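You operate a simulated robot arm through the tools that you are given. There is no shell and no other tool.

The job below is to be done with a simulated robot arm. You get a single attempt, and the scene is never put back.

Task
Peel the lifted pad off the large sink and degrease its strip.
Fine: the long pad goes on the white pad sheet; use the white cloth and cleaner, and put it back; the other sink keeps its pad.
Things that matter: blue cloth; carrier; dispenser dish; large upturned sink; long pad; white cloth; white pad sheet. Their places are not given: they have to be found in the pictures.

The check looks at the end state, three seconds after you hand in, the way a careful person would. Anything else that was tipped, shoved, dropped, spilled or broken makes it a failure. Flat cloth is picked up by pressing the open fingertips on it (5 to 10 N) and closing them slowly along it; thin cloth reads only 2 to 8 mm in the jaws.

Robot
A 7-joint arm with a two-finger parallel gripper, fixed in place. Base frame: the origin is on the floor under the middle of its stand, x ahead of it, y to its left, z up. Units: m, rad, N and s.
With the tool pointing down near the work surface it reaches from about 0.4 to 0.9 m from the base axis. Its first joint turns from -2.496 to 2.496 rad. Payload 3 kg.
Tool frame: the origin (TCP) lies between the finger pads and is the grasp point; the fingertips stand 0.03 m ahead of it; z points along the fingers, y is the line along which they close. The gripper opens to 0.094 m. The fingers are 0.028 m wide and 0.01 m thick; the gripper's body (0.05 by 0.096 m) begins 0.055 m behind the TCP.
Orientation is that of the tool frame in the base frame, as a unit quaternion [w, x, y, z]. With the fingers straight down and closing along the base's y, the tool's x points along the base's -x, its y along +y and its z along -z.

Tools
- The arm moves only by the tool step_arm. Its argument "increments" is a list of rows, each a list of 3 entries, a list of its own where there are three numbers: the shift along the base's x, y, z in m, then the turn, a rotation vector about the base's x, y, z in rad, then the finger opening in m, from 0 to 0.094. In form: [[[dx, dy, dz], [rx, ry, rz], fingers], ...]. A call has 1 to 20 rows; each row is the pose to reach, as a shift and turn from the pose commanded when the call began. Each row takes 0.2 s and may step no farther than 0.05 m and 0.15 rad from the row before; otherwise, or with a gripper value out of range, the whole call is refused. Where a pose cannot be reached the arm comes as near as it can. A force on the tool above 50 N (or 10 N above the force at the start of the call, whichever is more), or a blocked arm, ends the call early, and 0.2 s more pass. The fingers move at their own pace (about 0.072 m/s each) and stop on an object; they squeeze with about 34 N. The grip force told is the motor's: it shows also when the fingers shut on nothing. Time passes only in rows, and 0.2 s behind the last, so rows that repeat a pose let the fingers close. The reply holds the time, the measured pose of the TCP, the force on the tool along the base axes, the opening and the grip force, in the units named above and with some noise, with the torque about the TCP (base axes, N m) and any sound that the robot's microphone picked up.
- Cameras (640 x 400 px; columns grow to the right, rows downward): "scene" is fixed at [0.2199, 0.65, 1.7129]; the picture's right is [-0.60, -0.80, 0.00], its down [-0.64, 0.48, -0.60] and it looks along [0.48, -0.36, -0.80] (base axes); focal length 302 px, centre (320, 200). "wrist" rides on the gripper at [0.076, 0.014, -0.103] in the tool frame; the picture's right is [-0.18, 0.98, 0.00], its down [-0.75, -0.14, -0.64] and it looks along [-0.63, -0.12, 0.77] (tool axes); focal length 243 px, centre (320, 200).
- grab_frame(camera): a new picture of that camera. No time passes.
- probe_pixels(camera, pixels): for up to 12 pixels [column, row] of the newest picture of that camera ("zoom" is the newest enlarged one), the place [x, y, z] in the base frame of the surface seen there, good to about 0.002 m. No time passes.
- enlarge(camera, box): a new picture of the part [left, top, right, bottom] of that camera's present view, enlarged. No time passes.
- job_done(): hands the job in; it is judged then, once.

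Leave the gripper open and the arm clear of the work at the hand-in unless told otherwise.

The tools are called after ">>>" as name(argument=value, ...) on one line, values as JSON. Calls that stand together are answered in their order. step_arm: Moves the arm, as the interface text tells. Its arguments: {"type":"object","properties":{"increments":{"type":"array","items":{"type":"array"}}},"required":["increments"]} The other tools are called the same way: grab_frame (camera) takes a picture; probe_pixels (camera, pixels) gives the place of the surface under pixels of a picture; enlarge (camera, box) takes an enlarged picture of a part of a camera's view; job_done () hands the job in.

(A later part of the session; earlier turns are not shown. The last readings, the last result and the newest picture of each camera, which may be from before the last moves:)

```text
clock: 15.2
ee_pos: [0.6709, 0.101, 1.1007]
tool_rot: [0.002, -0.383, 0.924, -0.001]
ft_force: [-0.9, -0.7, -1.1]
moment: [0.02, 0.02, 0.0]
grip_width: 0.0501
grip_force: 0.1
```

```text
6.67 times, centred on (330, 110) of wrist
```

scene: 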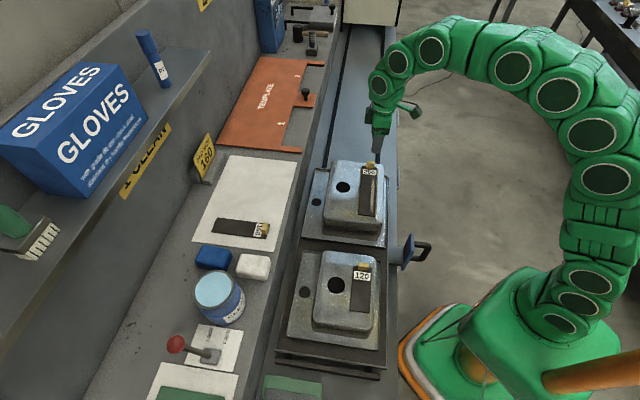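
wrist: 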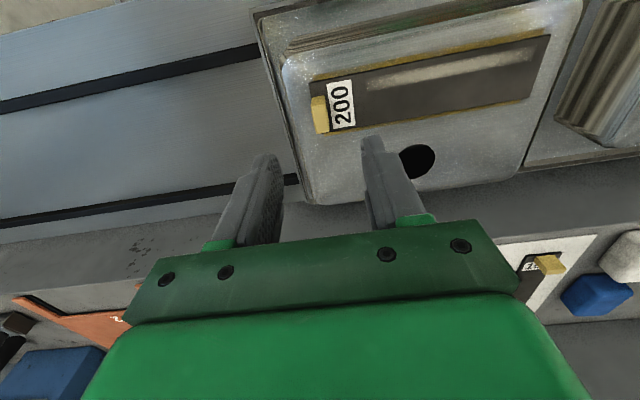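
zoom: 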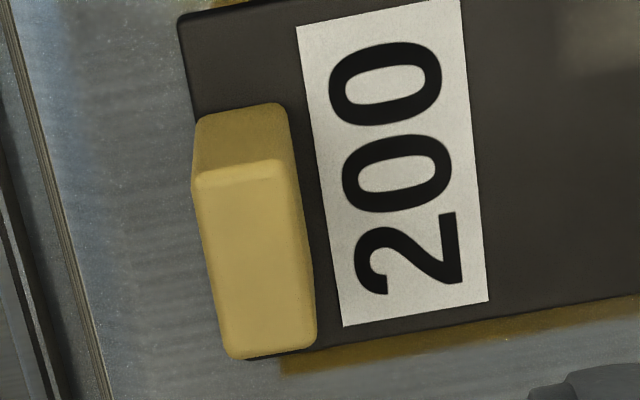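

>>> probe_pixels(camera="zoom", pixels=[[205, 180], [280, 170], [305, 338], [235, 350], [255, 260], [240, 140], [182, 22], [245, 362], [400, 160], [100, 200], [450, 350], [330, 335]])

>>> probe_pixels(camera="wrist", pixels=[[549, 36], [533, 98], [312, 83], [322, 134], [440, 75], [495, 160], [330, 190], [290, 70], [415, 160], [560, 130], [580, 20], [310, 60]])

```text
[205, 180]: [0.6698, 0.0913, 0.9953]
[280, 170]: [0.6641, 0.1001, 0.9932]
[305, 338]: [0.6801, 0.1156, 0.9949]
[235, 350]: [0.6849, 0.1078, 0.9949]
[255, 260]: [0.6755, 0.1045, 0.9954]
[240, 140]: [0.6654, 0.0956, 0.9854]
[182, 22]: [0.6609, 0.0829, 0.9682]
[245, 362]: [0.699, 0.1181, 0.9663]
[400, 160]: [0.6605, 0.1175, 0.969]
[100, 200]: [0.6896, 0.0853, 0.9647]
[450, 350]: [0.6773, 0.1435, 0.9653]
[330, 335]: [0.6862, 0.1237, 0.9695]
```

```text
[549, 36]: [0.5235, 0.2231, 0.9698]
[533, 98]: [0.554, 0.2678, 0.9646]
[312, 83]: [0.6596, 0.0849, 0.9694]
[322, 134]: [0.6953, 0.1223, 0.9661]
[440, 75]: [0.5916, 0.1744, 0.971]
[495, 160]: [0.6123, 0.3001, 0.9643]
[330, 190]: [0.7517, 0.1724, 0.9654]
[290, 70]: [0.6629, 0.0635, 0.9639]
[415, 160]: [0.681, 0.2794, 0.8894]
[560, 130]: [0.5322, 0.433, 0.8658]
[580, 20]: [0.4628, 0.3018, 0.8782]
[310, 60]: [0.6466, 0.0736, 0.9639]
```

The tab's centre is at (0.6747,0.1037) and the pad's top is at z≈0.9695. I'm centring over it and lowering so the fingertips end just above the pad, at about z 0.974.

>>> step_arm(increments=[[[0.0035, 0.0027, -0.03], [0, 0, 0], 0.05], [[0.0035, 0.0027, -0.06], [0, 0, 0], 0.05], [[0.0035, 0.0027, -0.08], [0, 0, 0], 0.05], [[0.0035, 0.0027, -0.09], [0, 0, 0], 0.05], [[0.0035, 0.0027, -0.096], [0, 0, 0], 0.05], [[0.0035, 0.0027, -0.096], [0, 0, 0], 0.05]])

>>> grab_frame(camera="wrist")

```text
clock: 16.6
ee_pos: [0.6733, 0.1049, 1.0048]
tool_rot: [0.0, -0.382, 0.924, 0.0]
ft_force: [0.7, -0.2, 0.2]
moment: [0.01, 0.01, 0.0]
grip_width: 0.05
grip_force: 0.0
```

```text
taken
```

wrist: 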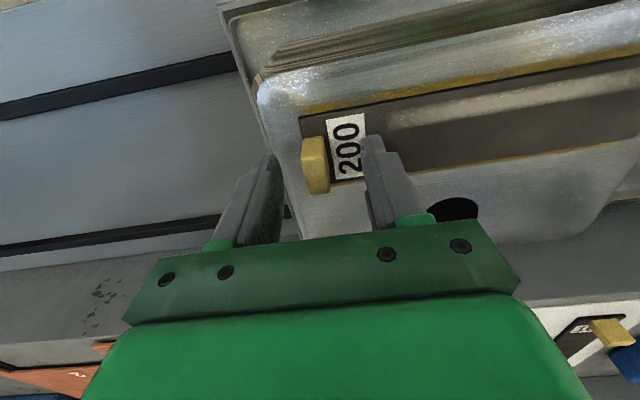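

The tab is between the fingers. I'm closing slowly on it.

>>> step_arm(increments=[[[0, 0, 0], [0, 0, 0], 0.03], [[0, 0, 0], [0, 0, 0], 0.018], [[0, 0, 0], [0, 0, 0], 0.01], [[0, 0, 0], [0, 0, 0], 0.0], [[0, 0, 0], [0, 0, 0], 0.0], [[0, 0, 0], [0, 0, 0], 0.0]])

>>> enlarge(camera="wrist", box=[220, 60, 420, 220])

```text
clock: 18.0
ee_pos: [0.6742, 0.1046, 1.0036]
tool_rot: [0.001, -0.383, 0.924, 0.0]
ft_force: [4.2, -8.1, -1.2]
moment: [-0.23, -0.07, 0.18]
grip_width: 0.0124
grip_force: 34.0
```

```text
2.50 times, centred on (320, 140) of wrist
```

zoom: 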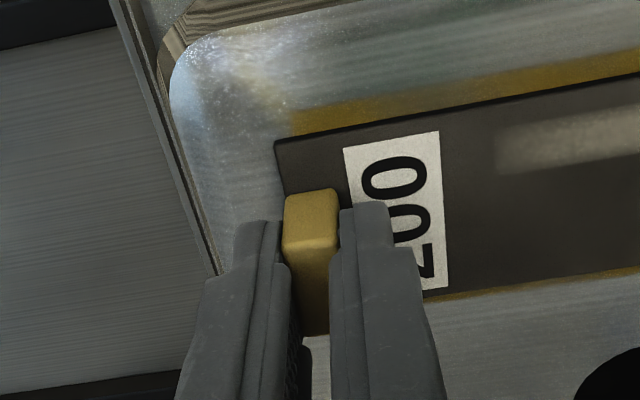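

The tab is held at 12.4 mm, with about 9 N along the rail from slight off-centring. I'll shift 1 mm to relieve it, then begin a gentle peel: lift the tab end about 6 mm while tilting about the pad's far end.

>>> step_arm(increments=[[[0.0007, -0.0007, 0], [0, 0, 0], 0.0], [[0.0007, -0.0007, 0], [0, 0, 0], 0.0]])

>>> step_arm(increments=[[[-0.0003, 0.0003, 0.002], [-0.007, -0.007, 0], 0.0], [[-0.0006, 0.0006, 0.004], [-0.014, -0.014, 0], 0.0], [[-0.0009, 0.0009, 0.006], [-0.0212, -0.0212, 0], 0.0], [[-0.0009, 0.0009, 0.006], [-0.0212, -0.0212, 0], 0.0]])

>>> enlarge(camera="scene", box=[330, 140, 410, 250])

>>> enlarge(camera="wrist", box=[220, 20, 640, 240])

```text
clock: 18.6
ee_pos: [0.6739, 0.1057, 1.0041]
tool_rot: [0.001, -0.382, 0.924, 0.0]
ft_force: [-2.7, 3.8, -1.0]
moment: [0.13, 0.04, -0.07]
grip_width: 0.0123
grip_force: 33.9
```

```text
clock: 19.6
ee_pos: [0.675, 0.1059, 1.0112]
tool_rot: [0.007, -0.382, 0.924, -0.014]
ft_force: [0.3, -0.1, -1.5]
moment: [-0.07, -0.04, 0.01]
grip_width: 0.0121
grip_force: 34.2
```

```text
3.64 times, centred on (370, 195) of scene
```

zoom: 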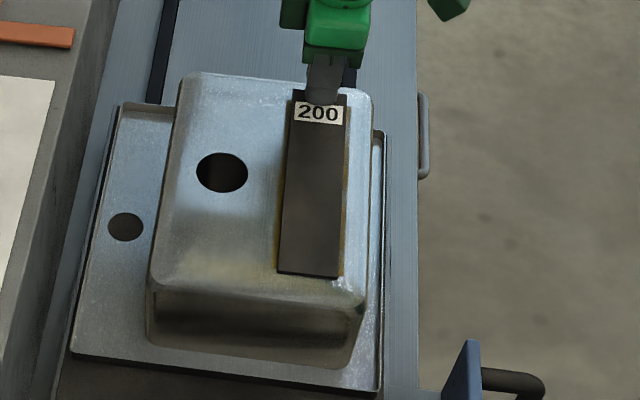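

```text
1.52 times, centred on (430, 130) of wrist
```

zoom: 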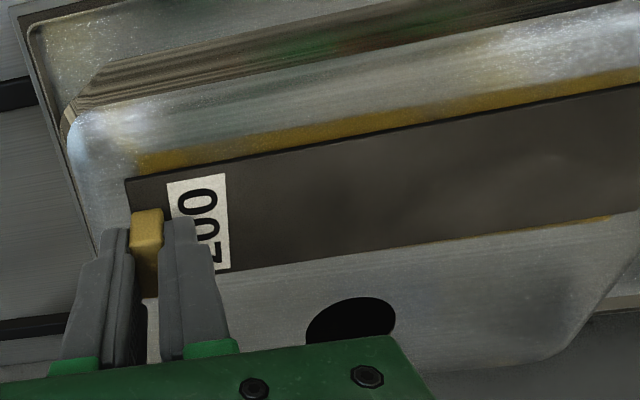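

Forces stay near zero and the pad tilts up like a stiff plate, with the far end still down. I'll continue the slow peel to about 0.15 rad of tilt.

>>> step_arm(increments=[[[-0.0006, 0.0006, 0.004], [-0.014, -0.014, 0], 0.0], [[-0.0014, 0.0014, 0.008], [-0.028, -0.028, 0], 0.0], [[-0.0022, 0.0022, 0.012], [-0.042, -0.042, 0], 0.0], [[-0.003, 0.003, 0.016], [-0.057, -0.057, 0], 0.0], [[-0.0039, 0.0039, 0.02], [-0.071, -0.071, 0], 0.0], [[-0.0048, 0.0048, 0.0233], [-0.085, -0.085, 0], 0.0], [[-0.0048, 0.0048, 0.0233], [-0.085, -0.085, 0], 0.0]])

>>> enlarge(camera="scene", box=[330, 140, 410, 250])

>>> enlarge(camera="wrist", box=[220, 20, 640, 240])

```text
clock: 21.2
ee_pos: [0.6688, 0.1097, 1.0342]
tool_rot: [0.03, -0.381, 0.921, -0.07]
ft_force: [0.2, 0.4, -0.7]
moment: [-0.06, -0.07, 0.03]
grip_width: 0.0121
grip_force: 34.1
```

```text
3.64 times, centred on (370, 195) of scene
```

zoom: 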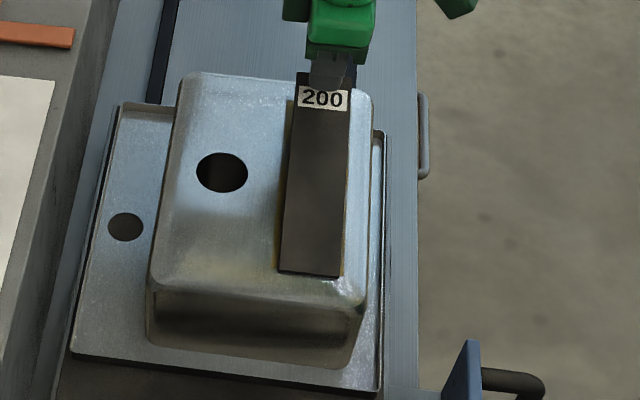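

```text
1.52 times, centred on (430, 130) of wrist
```

zoom: 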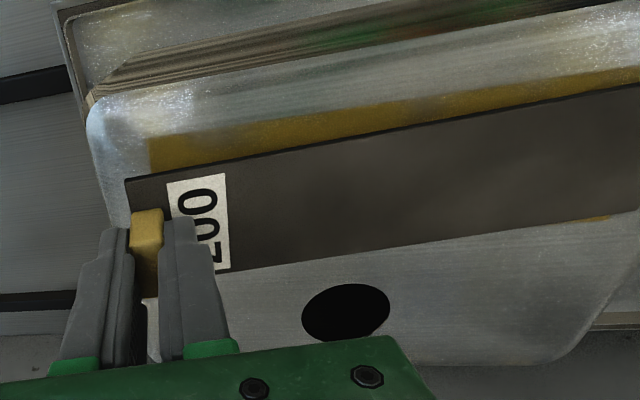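

The pad keeps peeling cleanly. I'll go on to about 0.35 rad so the far end breaks away as well.

>>> step_arm(increments=[[[-0.0018, 0.0018, 0.006], [-0.0235, -0.0235, 0], 0.0], [[-0.0038, 0.0038, 0.012], [-0.047, -0.047, 0], 0.0], [[-0.0058, 0.0058, 0.018], [-0.0705, -0.0705, 0], 0.0], [[-0.0079, 0.0079, 0.0245], [-0.094, -0.094, 0], 0.0], [[-0.01, 0.01, 0.0305], [-0.1175, -0.1175, 0], 0.0], [[-0.0122, 0.0122, 0.0366], [-0.141, -0.141, 0], 0.0], [[-0.0122, 0.0122, 0.0366], [-0.141, -0.141, 0], 0.0]])

>>> enlarge(camera="scene", box=[330, 140, 410, 250])

>>> enlarge(camera="wrist", box=[220, 20, 640, 240])

```text
clock: 22.8
ee_pos: [0.6569, 0.1223, 1.0705]
tool_rot: [0.068, -0.376, 0.91, -0.161]
ft_force: [0.3, 0.4, -0.9]
moment: [-0.03, -0.01, 0.0]
grip_width: 0.0121
grip_force: 33.7
```

```text
3.64 times, centred on (370, 195) of scene
```

zoom: 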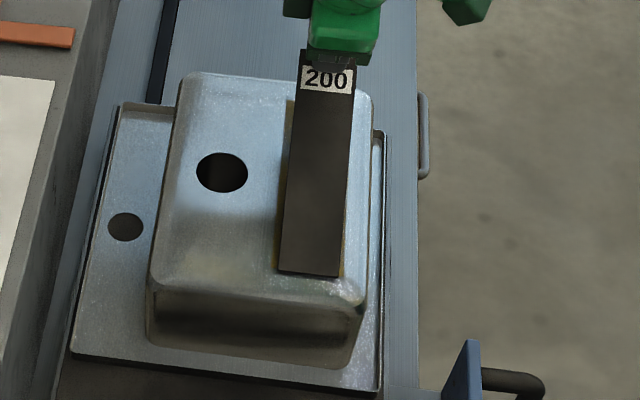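

```text
1.52 times, centred on (430, 130) of wrist
```

zoom: 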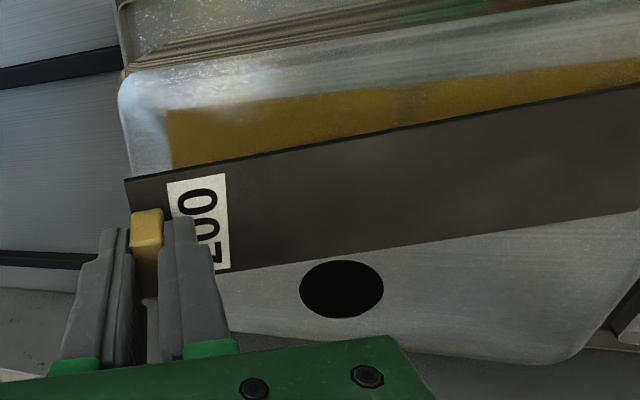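

The golden adhesive strip is now visible underneath. I'm lifting the pad straight up in small steps to free it.

>>> step_arm(increments=[[[0, 0, 0.004], [0, 0, 0], 0.0], [[0, 0, 0.008], [0, 0, 0], 0.0], [[0, 0, 0.014], [0, 0, 0], 0.0], [[0, 0, 0.022], [0, 0, 0], 0.0], [[0, 0, 0.035], [0, 0, 0], 0.0], [[0, 0, 0.035], [0, 0, 0], 0.0]])

>>> enlarge(camera="scene", box=[320, 130, 420, 260])

>>> grab_frame(camera="wrist")

```text
clock: 24.2
ee_pos: [0.6577, 0.1232, 1.1059]
tool_rot: [0.068, -0.376, 0.91, -0.162]
ft_force: [0.1, -0.5, -1.6]
moment: [-0.04, -0.05, -0.01]
grip_width: 0.0122
grip_force: 34.3
```

```text
3.08 times, centred on (370, 195) of scene
```

zoom: 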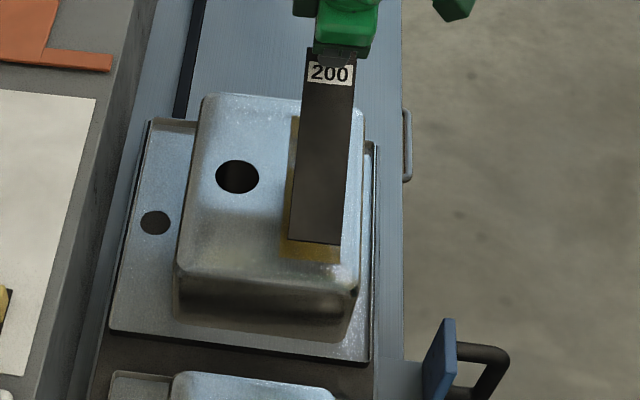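

```text
taken
```

wrist: 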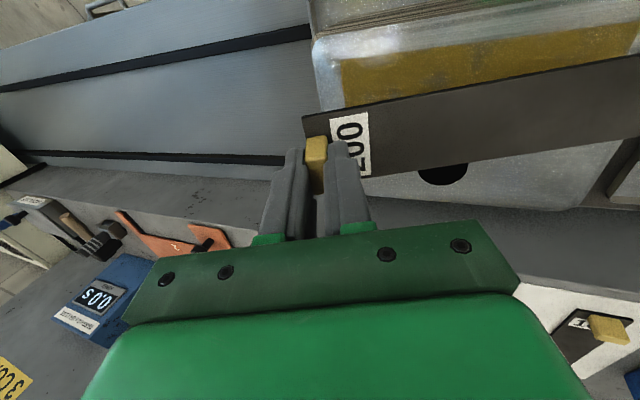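

The pad is free and held firmly, weighing about 1.5 N. I'm levelling it and raising it first.

>>> step_arm(increments=[[[0, 0, 0.02], [0.06, 0.06, 0], 0.0], [[0, 0, 0.035], [0.125, 0.125, 0], 0.0], [[0, 0, 0.045], [0.19, 0.19, 0], 0.0], [[0, 0, 0.05], [0.2475, 0.2475, 0], 0.0], [[0, 0, 0.05], [0.2475, 0.2475, 0], 0.0]])

>>> grab_frame(camera="scene")

>>> enlarge(camera="scene", box=[320, 130, 420, 260])

```text
clock: 25.4
ee_pos: [0.6564, 0.1227, 1.1558]
tool_rot: [0.001, -0.382, 0.924, 0.001]
ft_force: [0.3, 0.7, -1.4]
moment: [-0.05, -0.07, -0.04]
grip_width: 0.0121
grip_force: 33.9
```

```text
taken
```

scene: 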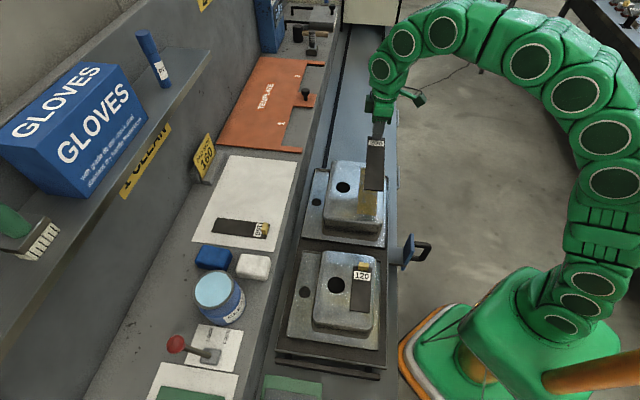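

```text
3.08 times, centred on (370, 195) of scene
```

zoom: 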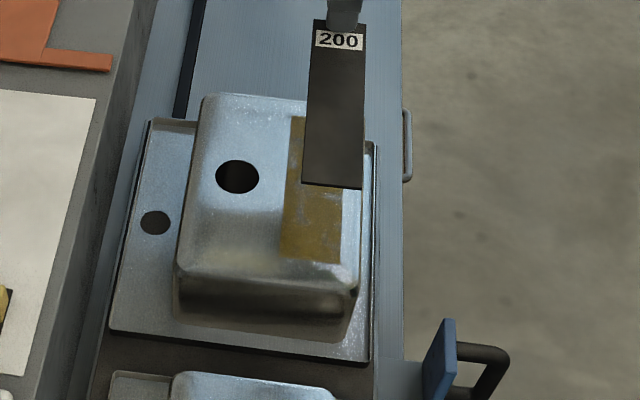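

The pad is level and the strip is bare. I'm swinging it over the sheet with a turn of -90°, so its body runs from the robot side towards the wall beside the 160 pad.

>>> step_arm(increments=[[[0.004, 0.02, 0], [0, 0, -0.11], 0.0], [[0.008, 0.042, 0], [0, 0, -0.22], 0.0], [[0.012, 0.064, 0], [0, 0, -0.33], 0.0], [[0.016, 0.086, 0], [0, 0, -0.44], 0.0], [[0.02, 0.108, 0], [0, 0, -0.55], 0.0], [[0.024, 0.13, 0], [0, 0, -0.66], 0.0], [[0.028, 0.152, 0], [0, 0, -0.77], 0.0], [[0.032, 0.174, 0], [0, 0, -0.88], 0.0], [[0.036, 0.196, 0], [0, 0, -0.99], 0.0], [[0.041, 0.218, 0], [0, 0, -1.1], 0.0], [[0.046, 0.242, 0], [0, 0, -1.22], 0.0], [[0.051, 0.266, 0], [0, 0, -1.34], 0.0], [[0.056, 0.29, 0], [0, 0, -1.46], 0.0], [[0.0606, 0.3115, 0], [0, 0, -1.5708], 0.0], [[0.0606, 0.3115, 0], [0, 0, -1.5708], 0.0]])

>>> grab_frame(camera="scene")

>>> grab_frame(camera="wrist")

```text
clock: 28.6
ee_pos: [0.7008, 0.4224, 1.1242]
tool_rot: [0.0, 0.384, 0.924, -0.002]
ft_force: [0.0, 0.0, -1.4]
moment: [-0.07, 0.07, 0.0]
grip_width: 0.0121
grip_force: 33.9
out of reach, approached as far as the arm can: row 13, 14, 15
```

```text
taken
```

scene: 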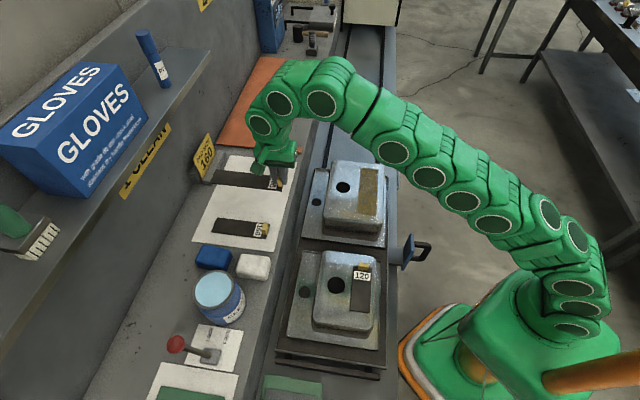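

```text
taken
```

wrist: 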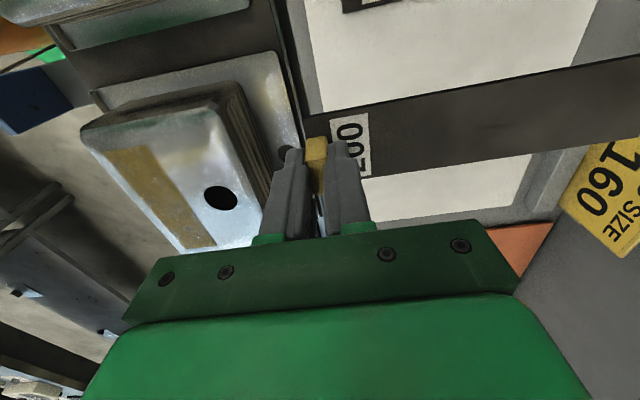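

That reach is limited at this height; the tool is at (0.701,0.422,1.124). I'll lower first, then extend about 2 cm towards the wall.

>>> step_arm(increments=[[[0, 0, -0.03], [0, 0, 0], 0.0], [[0, 0, -0.06], [0, 0, 0], 0.0], [[0.005, 0.005, -0.075], [0, 0, 0], 0.0], [[0.011, 0.009, -0.085], [0, 0, 0], 0.0], [[0.0163, 0.0118, -0.09], [0, 0, 0], 0.0], [[0.0163, 0.0118, -0.09], [0, 0, 0], 0.0]])

>>> grab_frame(camera="wrist")

>>> grab_frame(camera="scene")

```text
clock: 30.0
ee_pos: [0.7168, 0.4341, 1.0386]
tool_rot: [0.001, 0.383, 0.924, -0.001]
ft_force: [0.6, 0.5, -0.9]
moment: [-0.1, 0.03, 0.01]
grip_width: 0.0124
grip_force: 33.9
```

```text
taken
```

wrist: 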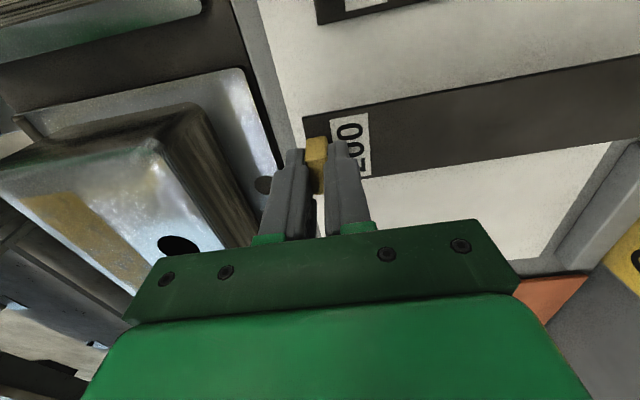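

```text
taken
```

scene: 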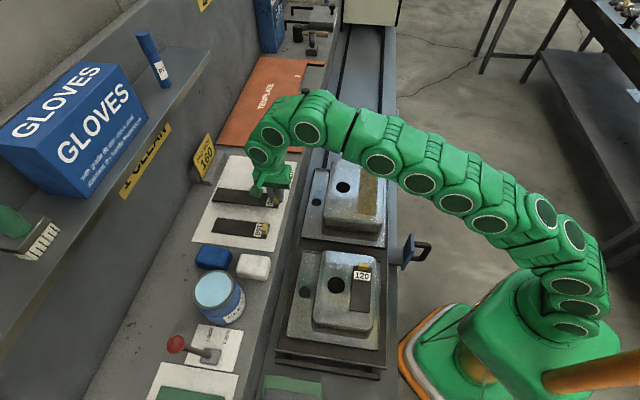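

I'm in position at s=0.200, n=0.814. I'll probe the held pad's corners to confirm it'll lie wholly on the sheet and clear of the 160 pad.

>>> enlarge(camera="scene", box=[180, 145, 310, 255])

```text
3.64 times, centred on (245, 200) of scene
```

zoom: 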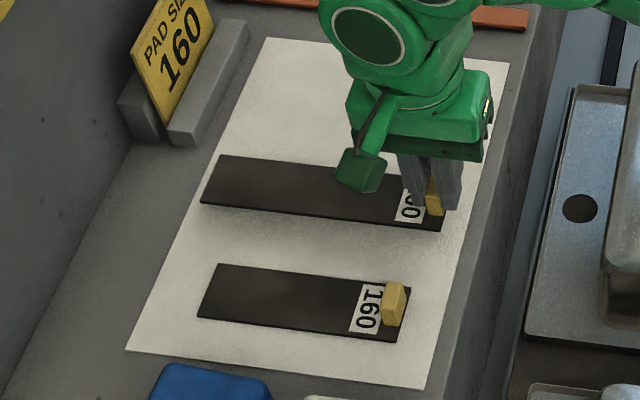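

>>> probe_pixels(camera="zoom", pixels=[[222, 159], [204, 200], [438, 224], [320, 205], [330, 165], [300, 185]])

```text
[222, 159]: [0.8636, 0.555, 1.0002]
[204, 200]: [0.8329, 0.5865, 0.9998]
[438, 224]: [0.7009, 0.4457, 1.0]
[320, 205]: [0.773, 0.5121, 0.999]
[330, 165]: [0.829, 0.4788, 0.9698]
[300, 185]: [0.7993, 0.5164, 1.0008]
```

The pad is level with its top at z 1.000, and it fits on the sheet (s 0.174–0.222, n 0.81–1.004). I'm lowering it gently until it touches.

>>> step_arm(increments=[[[0, 0, -0.01], [0, 0, 0], 0.0], [[0, 0, -0.018], [0, 0, 0], 0.0], [[0, 0, -0.022], [0, 0, 0], 0.0], [[0, 0, -0.024], [0, 0, 0], 0.0], [[0, 0, -0.0255], [0, 0, 0], 0.0], [[0, 0, -0.0265], [0, 0, 0], 0.0], [[0, 0, -0.0265], [0, 0, 0], 0.0]])

>>> enlarge(camera="scene", box=[180, 145, 310, 255])

```text
clock: 31.6
ee_pos: [0.716, 0.4351, 1.0115]
tool_rot: [0.0, 0.382, 0.924, 0.001]
ft_force: [-0.6, -0.5, -0.6]
moment: [-0.04, 0.05, -0.01]
grip_width: 0.0123
grip_force: 34.3
```

```text
3.64 times, centred on (245, 200) of scene
```

zoom: 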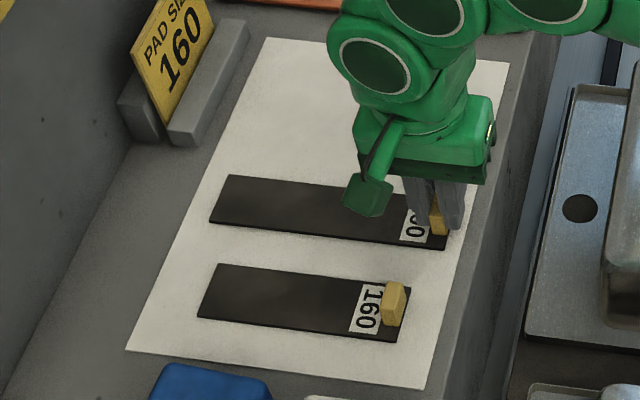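

>>> probe_pixels(camera="zoom", pixels=[[230, 180], [212, 218], [300, 215], [442, 245], [445, 255], [260, 250]])

>>> step_arm(increments=[[[0, 0, -0.001], [0, 0, 0], 0.0], [[0, 0, -0.002], [0, 0, 0], 0.0], [[0, 0, -0.002], [0, 0, 0], 0.0]])

```text
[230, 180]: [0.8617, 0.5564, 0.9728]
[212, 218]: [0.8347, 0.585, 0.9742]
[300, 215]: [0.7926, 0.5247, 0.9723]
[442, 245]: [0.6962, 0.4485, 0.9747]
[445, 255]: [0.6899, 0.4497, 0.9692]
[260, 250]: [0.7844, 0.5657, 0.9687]
```

```text
clock: 32.4
ee_pos: [0.7164, 0.4349, 1.0103]
tool_rot: [0.001, 0.382, 0.924, 0.0]
ft_force: [3.0, -4.0, 19.3]
moment: [-0.09, -0.06, 0.04]
grip_width: 0.0122
grip_force: 33.9
```

Contact is made, with 19 N against the sheet. I'll ease up 1.5 mm, then open the fingers a little and lift straight up.

>>> step_arm(increments=[[[0, 0, 0.0015], [0, 0, 0], 0.0], [[0, 0, 0.0015], [0, 0, 0], 0.02], [[0, 0, 0.0015], [0, 0, 0], 0.035], [[0, 0, 0.0015], [0, 0, 0], 0.045], [[0, 0, 0.0015], [0, 0, 0], 0.045]])

>>> grab_frame(camera="wrist")

```text
clock: 33.6
ee_pos: [0.7152, 0.4348, 1.0114]
tool_rot: [0.0, 0.383, 0.924, -0.002]
ft_force: [0.4, 0.1, 0.6]
moment: [0.02, 0.0, 0.0]
grip_width: 0.0449
grip_force: 0.1
```

```text
taken
```

wrist: 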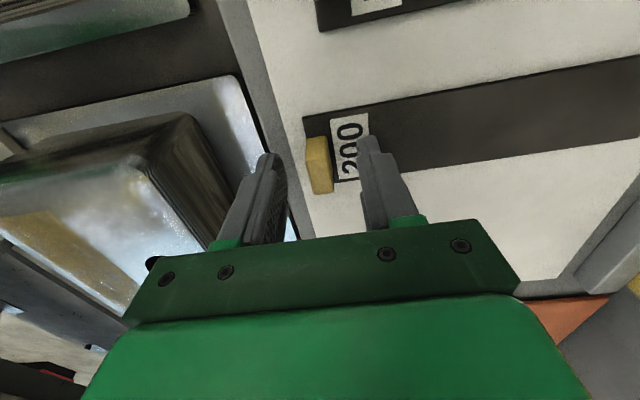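

Released cleanly. I'm rising, drawing back, and turning +90° on the way to the white cloth, stopping short of it for a close look.

>>> step_arm(increments=[[[0, 0, 0.03], [0, 0, 0], 0.045], [[0, 0, 0.07], [0, 0, 0], 0.05], [[-0.02, -0.02, 0.09], [0, 0, 0.1], 0.06], [[-0.05, -0.05, 0.115], [0, 0, 0.22], 0.075], [[-0.08, -0.08, 0.135], [0, 0, 0.34], 0.075], [[-0.09, -0.064, 0.135], [0, 0, 0.456], 0.075], [[-0.1, -0.047, 0.135], [0, 0, 0.572], 0.075], [[-0.11, -0.031, 0.135], [0, 0, 0.688], 0.075], [[-0.12, -0.015, 0.135], [0, 0, 0.804], 0.075], [[-0.13, 0.002, 0.135], [0, 0, 0.92], 0.075], [[-0.14, 0.018, 0.135], [0, 0, 1.036], 0.075], [[-0.15, 0.035, 0.135], [0, 0, 1.152], 0.075], [[-0.16, 0.051, 0.135], [0, 0, 1.268], 0.075], [[-0.17, 0.067, 0.135], [0, 0, 1.384], 0.075], [[-0.18, 0.084, 0.135], [0, 0, 1.5], 0.075], [[-0.189, 0.0998, 0.135], [0, 0, 1.615], 0.075], [[-0.189, 0.0998, 0.135], [0, 0, 1.615], 0.075]])

>>> grab_frame(camera="wrist")

>>> grab_frame(camera="scene")

```text
clock: 37.2
ee_pos: [0.5278, 0.5356, 1.1502]
tool_rot: [0.001, -0.404, 0.915, 0.0]
ft_force: [0.3, -0.1, -0.2]
moment: [0.01, -0.01, 0.0]
grip_width: 0.075
grip_force: 0.2
```

```text
taken
```

wrist: 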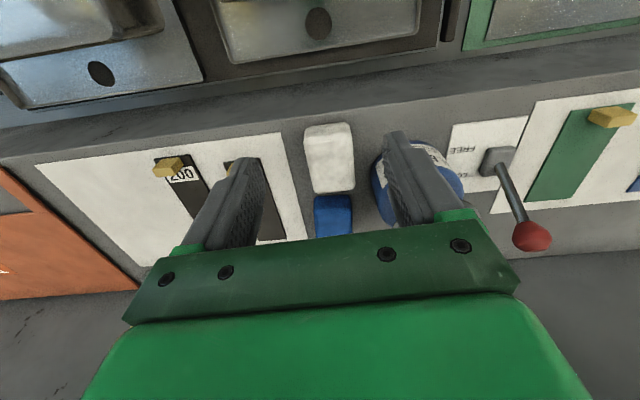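

```text
taken
```

scene: 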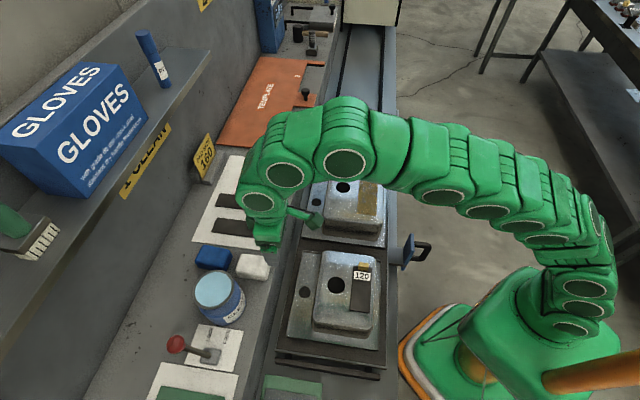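

The long pad lies beside the 160 pad. The white cloth shows at (328,158) between the open fingers. I'll enlarge and probe it, and also the bare strip.

>>> enlarge(camera="wrist", box=[280, 110, 400, 240])

>>> probe_pixels(camera="wrist", pixels=[[308, 130], [345, 126], [310, 145], [350, 140], [314, 188], [353, 184], [331, 165], [304, 150], [352, 165], [333, 190], [328, 127], [306, 165]])

```text
3.08 times, centred on (340, 175) of wrist
```

zoom: 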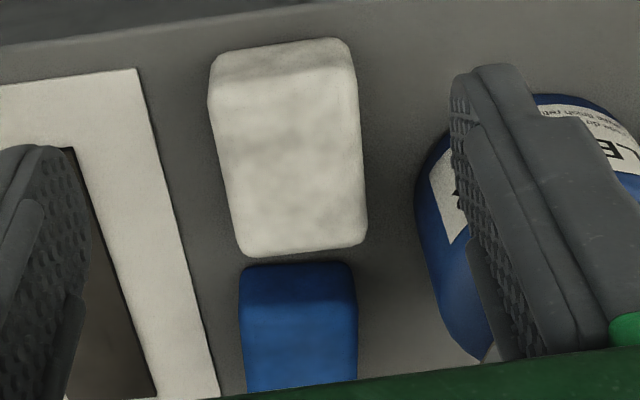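

```text
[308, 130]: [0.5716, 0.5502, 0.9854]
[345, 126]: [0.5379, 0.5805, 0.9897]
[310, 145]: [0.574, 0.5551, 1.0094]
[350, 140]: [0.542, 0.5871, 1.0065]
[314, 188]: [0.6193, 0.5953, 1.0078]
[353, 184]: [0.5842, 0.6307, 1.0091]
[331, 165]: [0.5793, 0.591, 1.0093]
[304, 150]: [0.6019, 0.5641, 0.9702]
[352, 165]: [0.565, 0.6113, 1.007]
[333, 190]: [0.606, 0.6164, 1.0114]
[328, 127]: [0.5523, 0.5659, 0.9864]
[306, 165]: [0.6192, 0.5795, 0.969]
```

The cloth's centre is at about (0.581,0.590), 0.05 wide across the jaws, with its top at z 1.009. I'm moving over it and coming down with the jaws open 75 mm to a fingertip height of about 0.989.

>>> step_arm(increments=[[[0.015, 0.015, -0.02], [0, 0, -0.015], 0.075], [[0.035, 0.035, -0.04], [0, 0, -0.03], 0.075], [[0.0534, 0.0541, -0.055], [0, 0, -0.03], 0.075], [[0.0534, 0.0541, -0.075], [0, 0, -0.03], 0.075], [[0.0534, 0.0541, -0.075], [0, 0, -0.03], 0.075]])

>>> grab_frame(camera="wrist")

>>> enlarge(camera="scene", box=[180, 200, 320, 330])

```text
clock: 38.4
ee_pos: [0.5814, 0.5905, 1.0726]
tool_rot: [0.0, -0.39, 0.921, 0.0]
ft_force: [0.4, -0.2, -0.2]
moment: [0.01, 0.0, -0.02]
grip_width: 0.0749
grip_force: 0.0
```

```text
taken
```

wrist: 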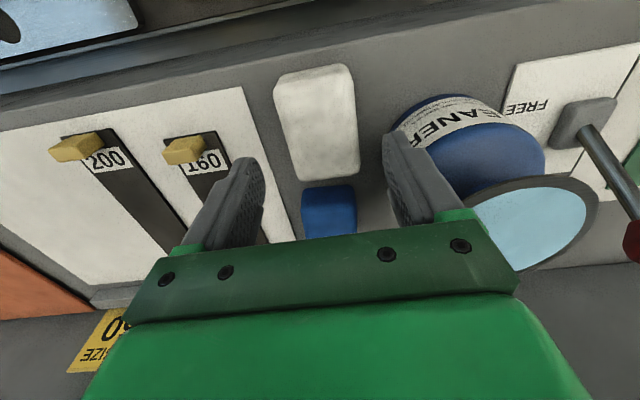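

```text
3.08 times, centred on (250, 265) of scene
```

zoom: 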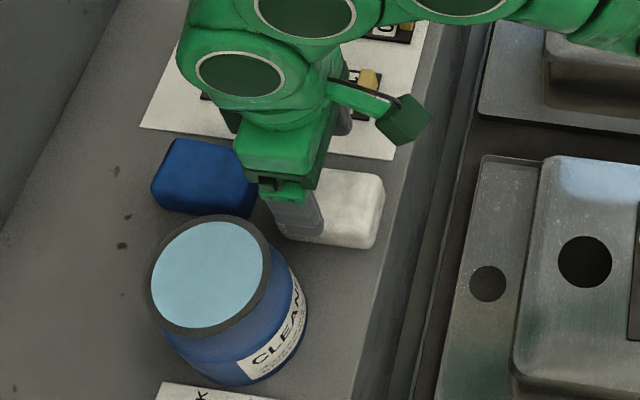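

There's about 1.5 cm of clearance to the dish rim. I'm descending with a slight shift away from the dish, then closing slowly.

>>> step_arm(increments=[[[-0.004, -0.004, -0.02], [0, 0, 0], 0.075], [[-0.004, -0.004, -0.04], [0, 0, 0], 0.075], [[-0.004, -0.004, -0.05], [0, 0, 0], 0.075], [[-0.004, -0.004, -0.0545], [0, 0, 0], 0.075], [[-0.004, -0.004, -0.0545], [0, 0, 0], 0.06], [[-0.004, -0.004, -0.0545], [0, 0, 0], 0.05], [[-0.004, -0.004, -0.0545], [0, 0, 0], 0.04], [[-0.004, -0.004, -0.0545], [0, 0, 0], 0.02], [[-0.004, -0.004, -0.0545], [0, 0, 0], 0.0], [[-0.004, -0.004, -0.0545], [0, 0, 0], 0.0], [[-0.004, -0.004, -0.0545], [0, 0, 0], 0.0]])

>>> grab_frame(camera="wrist")

>>> enlarge(camera="scene", box=[180, 200, 320, 330])

```text
clock: 40.8
ee_pos: [0.5785, 0.5843, 1.0179]
tool_rot: [0.001, -0.389, 0.921, 0.0]
ft_force: [-0.6, 0.9, -0.1]
moment: [0.05, -0.02, 0.0]
grip_width: 0.0539
grip_force: 34.3
```

```text
taken
```

wrist: 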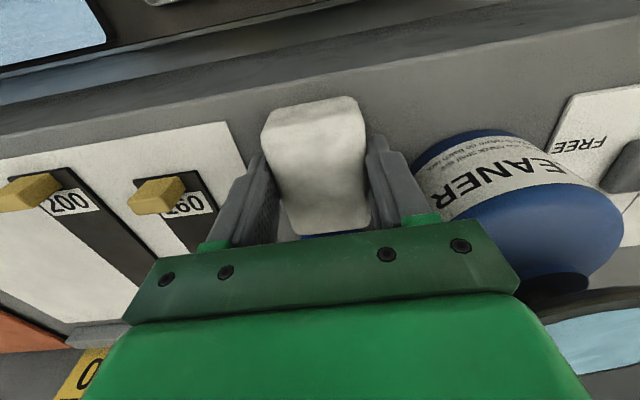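

```text
3.08 times, centred on (250, 265) of scene
```

zoom: 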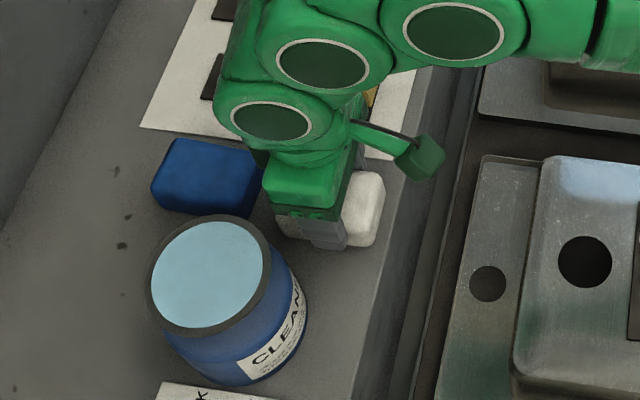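

The cloth is gripped at 54 mm, with the tool at (0.5785,0.5843,1.018), which I'll use for putting it back. I'm lifting straight up and then drawing back towards the robot, since high poses limit the reach.

>>> step_arm(increments=[[[0, 0, 0.015], [0, 0, 0], 0.0], [[0, 0, 0.035], [0, 0, 0], 0.0], [[0, 0, 0.06], [0, 0, 0], 0.0], [[-0.005, -0.005, 0.085], [0, 0, 0], 0.0], [[-0.025, -0.025, 0.105], [0, 0, 0], 0.0], [[-0.042, -0.042, 0.13], [0, 0, 0], 0.0], [[-0.057, -0.057, 0.15], [0, 0, 0], 0.0], [[-0.057, -0.057, 0.15], [0, 0, 0], 0.0]])

>>> grab_frame(camera="wrist")

>>> grab_frame(camera="scene")

```text
clock: 42.6
ee_pos: [0.5205, 0.5288, 1.169]
tool_rot: [0.0, -0.389, 0.921, 0.001]
ft_force: [0.8, 0.4, -1.1]
moment: [0.0, 0.02, 0.01]
grip_width: 0.0537
grip_force: 33.9
```

```text
taken
```

wrist: 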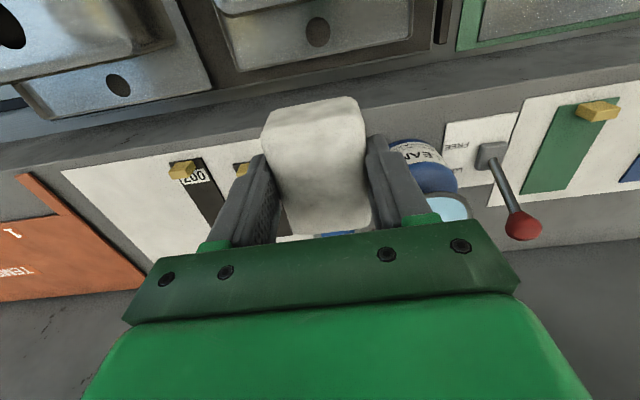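

```text
taken
```

scene: 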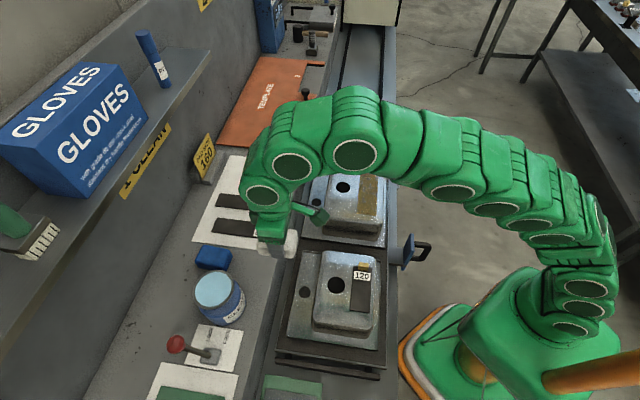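

The cloth is held securely. I'm shifting sideways to line up with the dish (s≈-0.106), tilting slightly outward for reach, then moving over it.

>>> step_arm(increments=[[[-0.02, 0.02, 0], [0.04, -0.04, 0], 0.0], [[-0.04, 0.04, 0], [0.08, -0.08, 0], 0.0], [[-0.06, 0.06, 0], [0.12, -0.12, 0], 0.0], [[-0.0711, 0.0711, 0], [0.1556, -0.1556, 0], 0.0], [[-0.0511, 0.0911, -0.005], [0.1556, -0.1556, 0], 0.0], [[-0.0311, 0.1111, -0.01], [0.1556, -0.1556, 0], 0.0], [[-0.0111, 0.1311, -0.018], [0.1556, -0.1556, 0], 0.0], [[0.0088, 0.151, -0.022], [0.1556, -0.1556, 0], 0.0], [[0.0088, 0.151, -0.022], [0.1556, -0.1556, 0], 0.0]])

>>> grab_frame(camera="wrist")

>>> enlarge(camera="scene", box=[160, 220, 320, 360])

```text
clock: 44.6
ee_pos: [0.5298, 0.6773, 1.1462]
tool_rot: [0.103, -0.386, 0.916, 0.04]
ft_force: [0.4, -0.3, -0.4]
moment: [0.01, 0.01, -0.01]
grip_width: 0.0538
grip_force: 33.8
```

```text
taken
```

wrist: 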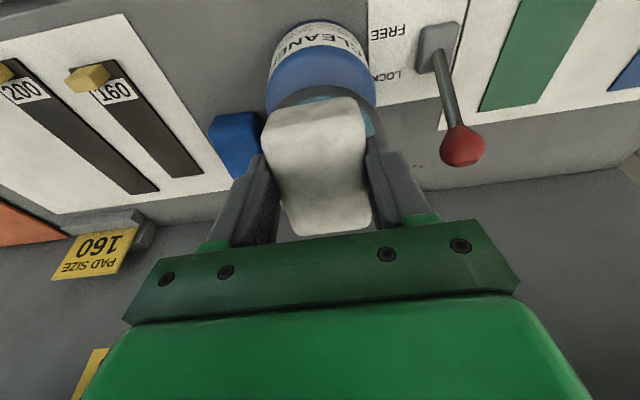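

```text
2.86 times, centred on (240, 290) of scene
```

zoom: 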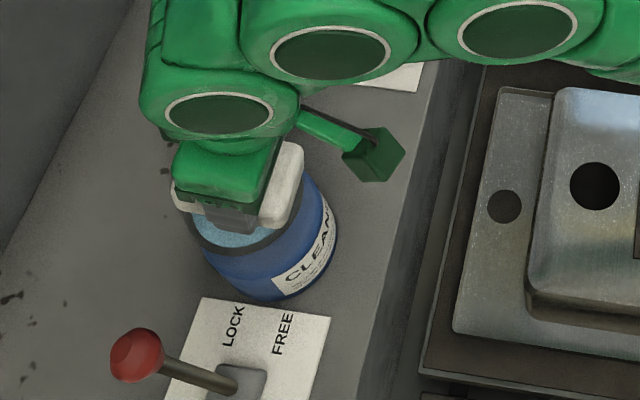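

The cloth is right over the dish, with about 1 cm to go. I'm pressing down in 2–3 mm steps while watching the force and sounds.

>>> step_arm(increments=[[[0, 0, -0.004], [0, 0, 0], 0.0], [[0, 0, -0.007], [0, 0, 0], 0.0], [[0, 0, -0.009], [0, 0, 0], 0.0], [[0, 0, -0.009], [0, 0, 0], 0.0]])

>>> step_arm(increments=[[[0, 0, -0.002], [0, 0, 0], 0.0], [[0, 0, -0.002], [0, 0, 0], 0.0]])

```text
clock: 45.6
ee_pos: [0.5299, 0.6771, 1.1367]
tool_rot: [0.103, -0.387, 0.915, 0.04]
ft_force: [0.3, 0.1, -0.5]
moment: [0.01, 0.03, 0.01]
grip_width: 0.0539
grip_force: 34.2
```

```text
clock: 46.2
ee_pos: [0.5293, 0.6775, 1.1336]
tool_rot: [0.102, -0.387, 0.916, 0.042]
ft_force: [1.3, 0.4, -0.5]
moment: [-0.01, 0.02, 0.01]
grip_width: 0.0536
grip_force: 33.9
```

>>> step_arm(increments=[[[0, 0, -0.002], [0, 0, 0], 0.0], [[0, 0, -0.002], [0, 0, 0], 0.0]])

>>> step_arm(increments=[[[0, 0, -0.002], [0, 0, 0], 0.0], [[0, 0, -0.002], [0, 0, 0], 0.0]])

>>> enlarge(camera="wrist", box=[220, 0, 460, 200])

```text
clock: 46.8
ee_pos: [0.5279, 0.6769, 1.1324]
tool_rot: [0.103, -0.387, 0.915, 0.042]
ft_force: [0.6, 1.1, 1.1]
moment: [0.04, 0.02, -0.03]
grip_width: 0.0542
grip_force: 33.8
```

```text
clock: 47.4
ee_pos: [0.5289, 0.678, 1.1319]
tool_rot: [0.103, -0.387, 0.915, 0.042]
ft_force: [0.0, -0.4, 1.4]
moment: [0.0, 0.05, -0.01]
grip_width: 0.0538
grip_force: 34.2
```

```text
2.00 times, centred on (340, 100) of wrist
```

zoom: 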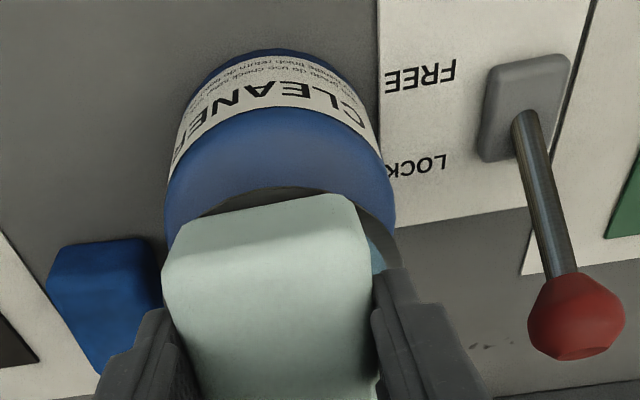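

The cloth has turned pale teal, so it's taking up cleaner at only about 2 N. I'll hold briefly to see whether the colour changes further.

>>> step_arm(increments=[[[0, 0, -0.001], [0, 0, 0], 0.0], [[0, 0, -0.001], [0, 0, 0], 0.0], [[0, 0, -0.001], [0, 0, 0], 0.0]])

>>> enlarge(camera="wrist", box=[220, 0, 460, 200])

```text
clock: 48.2
ee_pos: [0.528, 0.678, 1.1297]
tool_rot: [0.102, -0.387, 0.916, 0.042]
ft_force: [0.5, 0.3, 0.9]
moment: [-0.02, 0.02, -0.02]
grip_width: 0.0536
grip_force: 34.3
```

```text
2.00 times, centred on (340, 100) of wrist
```

zoom: 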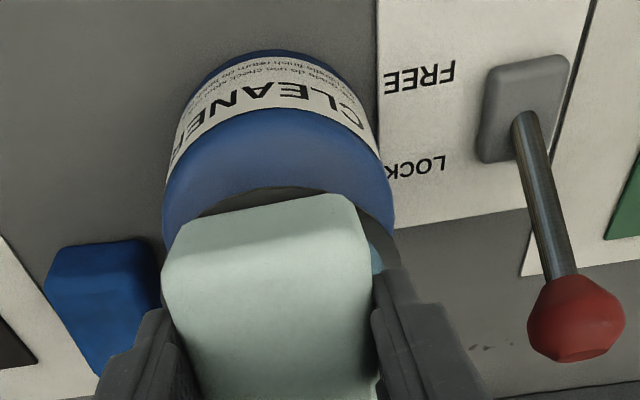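

The colour is steady, so the cloth is charged. I'm lifting off the dish and drawing back towards the sinks.

>>> step_arm(increments=[[[0, 0, 0.006], [0, 0, 0], 0.0], [[0, 0, 0.014], [0, 0, 0], 0.0], [[-0.006, -0.006, 0.022], [0, 0, 0], 0.0], [[-0.026, -0.026, 0.03], [-0.03, 0.03, 0], 0.0], [[-0.05, -0.05, 0.035], [-0.07, 0.07, 0], 0.0], [[-0.078, -0.078, 0.04], [-0.11, 0.11, 0], 0.0], [[-0.106, -0.106, 0.04], [-0.1556, 0.1556, 0], 0.0], [[-0.106, -0.106, 0.04], [-0.1556, 0.1556, 0], 0.0]])

>>> grab_frame(camera="scene")

>>> enlarge(camera="scene", box=[330, 150, 400, 240])

```text
clock: 50.0
ee_pos: [0.4227, 0.574, 1.1687]
tool_rot: [0.0, -0.389, 0.921, 0.001]
ft_force: [0.7, 0.4, 0.6]
moment: [0.04, -0.01, 0.0]
grip_width: 0.0541
grip_force: 33.9
```

```text
taken
```

scene: 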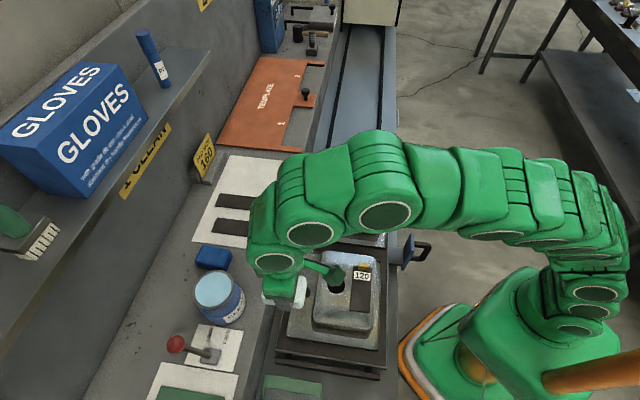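

```text
4.44 times, centred on (365, 195) of scene
```

zoom: 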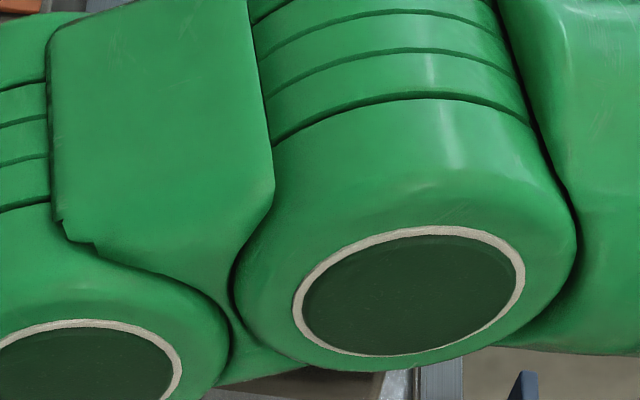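

I'm moving over the large sink, staying at a safe height and short of the strip to get a look at it.

>>> step_arm(increments=[[[0.0143, -0.0433, 0], [0, 0, 0], 0.0], [[0.0286, -0.0865, 0], [0, 0, 0], 0.0], [[0.0429, -0.1298, 0], [0, 0, 0], 0.0], [[0.0572, -0.173, 0], [0, 0, 0], 0.0], [[0.0715, -0.2163, 0], [0, 0, -0.014], 0.0], [[0.0858, -0.2596, 0], [0, 0, -0.014], 0.0], [[0.1001, -0.3028, 0], [0, 0, -0.014], 0.0], [[0.1144, -0.3461, -0.01], [0, 0, -0.014], 0.0], [[0.1287, -0.3893, -0.02], [0, 0, -0.014], 0.0], [[0.143, -0.4326, -0.03], [0, 0, -0.014], 0.0], [[0.143, -0.4326, -0.03], [0, 0, -0.014], 0.0]])

>>> grab_frame(camera="scene")

>>> grab_frame(camera="wrist")

>>> enlarge(camera="scene", box=[330, 150, 410, 240])

```text
clock: 52.4
ee_pos: [0.5618, 0.1385, 1.1424]
tool_rot: [0.001, -0.382, 0.924, -0.001]
ft_force: [-1.2, -0.3, -0.7]
moment: [0.0, 0.03, 0.0]
grip_width: 0.0537
grip_force: 34.2
```

```text
taken
```

scene: 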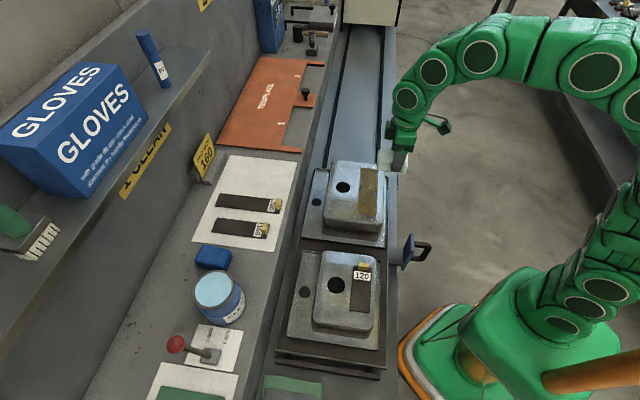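

```text
taken
```

wrist: 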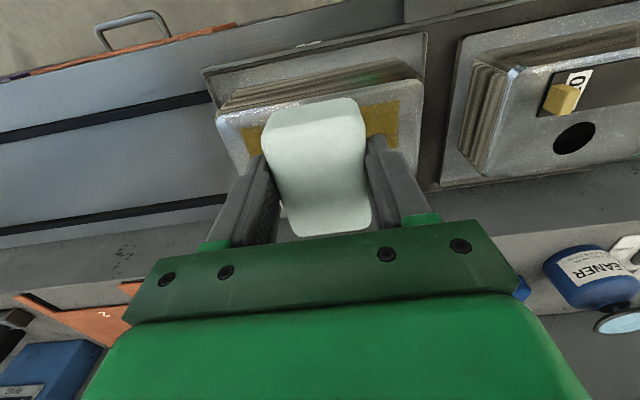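

```text
4.44 times, centred on (370, 195) of scene
```

zoom: 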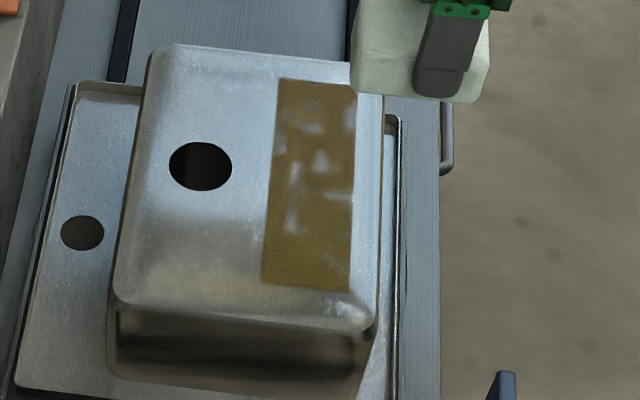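

The golden strip is fully visible in the scene picture. I'll probe its corners and the surrounding flat surface.

>>> probe_pixels(camera="zoom", pixels=[[278, 79], [356, 90], [349, 290], [263, 280], [310, 180], [270, 180], [354, 200], [372, 200], [340, 305], [300, 65], [360, 310], [230, 290]])

>>> probe_pixels(camera="wrist", pixels=[[270, 110], [340, 100], [345, 105], [310, 110], [280, 125], [355, 125], [365, 190], [300, 215], [250, 130], [398, 102], [386, 147], [240, 152]])

```text
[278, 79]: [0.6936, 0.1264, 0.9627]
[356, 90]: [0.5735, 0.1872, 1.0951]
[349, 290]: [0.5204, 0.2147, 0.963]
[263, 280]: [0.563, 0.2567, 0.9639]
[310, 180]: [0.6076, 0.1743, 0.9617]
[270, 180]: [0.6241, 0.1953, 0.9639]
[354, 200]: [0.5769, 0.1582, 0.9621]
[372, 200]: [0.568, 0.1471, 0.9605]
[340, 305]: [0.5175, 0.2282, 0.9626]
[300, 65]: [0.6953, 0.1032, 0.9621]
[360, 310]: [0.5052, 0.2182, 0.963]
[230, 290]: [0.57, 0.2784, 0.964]
```

```text
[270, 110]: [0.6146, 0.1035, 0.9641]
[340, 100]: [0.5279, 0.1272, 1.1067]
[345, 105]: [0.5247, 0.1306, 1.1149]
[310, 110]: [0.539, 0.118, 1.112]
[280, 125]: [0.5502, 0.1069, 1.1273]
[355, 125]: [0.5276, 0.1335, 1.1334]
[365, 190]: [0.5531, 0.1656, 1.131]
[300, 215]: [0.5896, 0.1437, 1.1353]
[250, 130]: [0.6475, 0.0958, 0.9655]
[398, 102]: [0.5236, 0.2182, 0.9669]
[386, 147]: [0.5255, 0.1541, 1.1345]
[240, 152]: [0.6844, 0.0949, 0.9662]
```

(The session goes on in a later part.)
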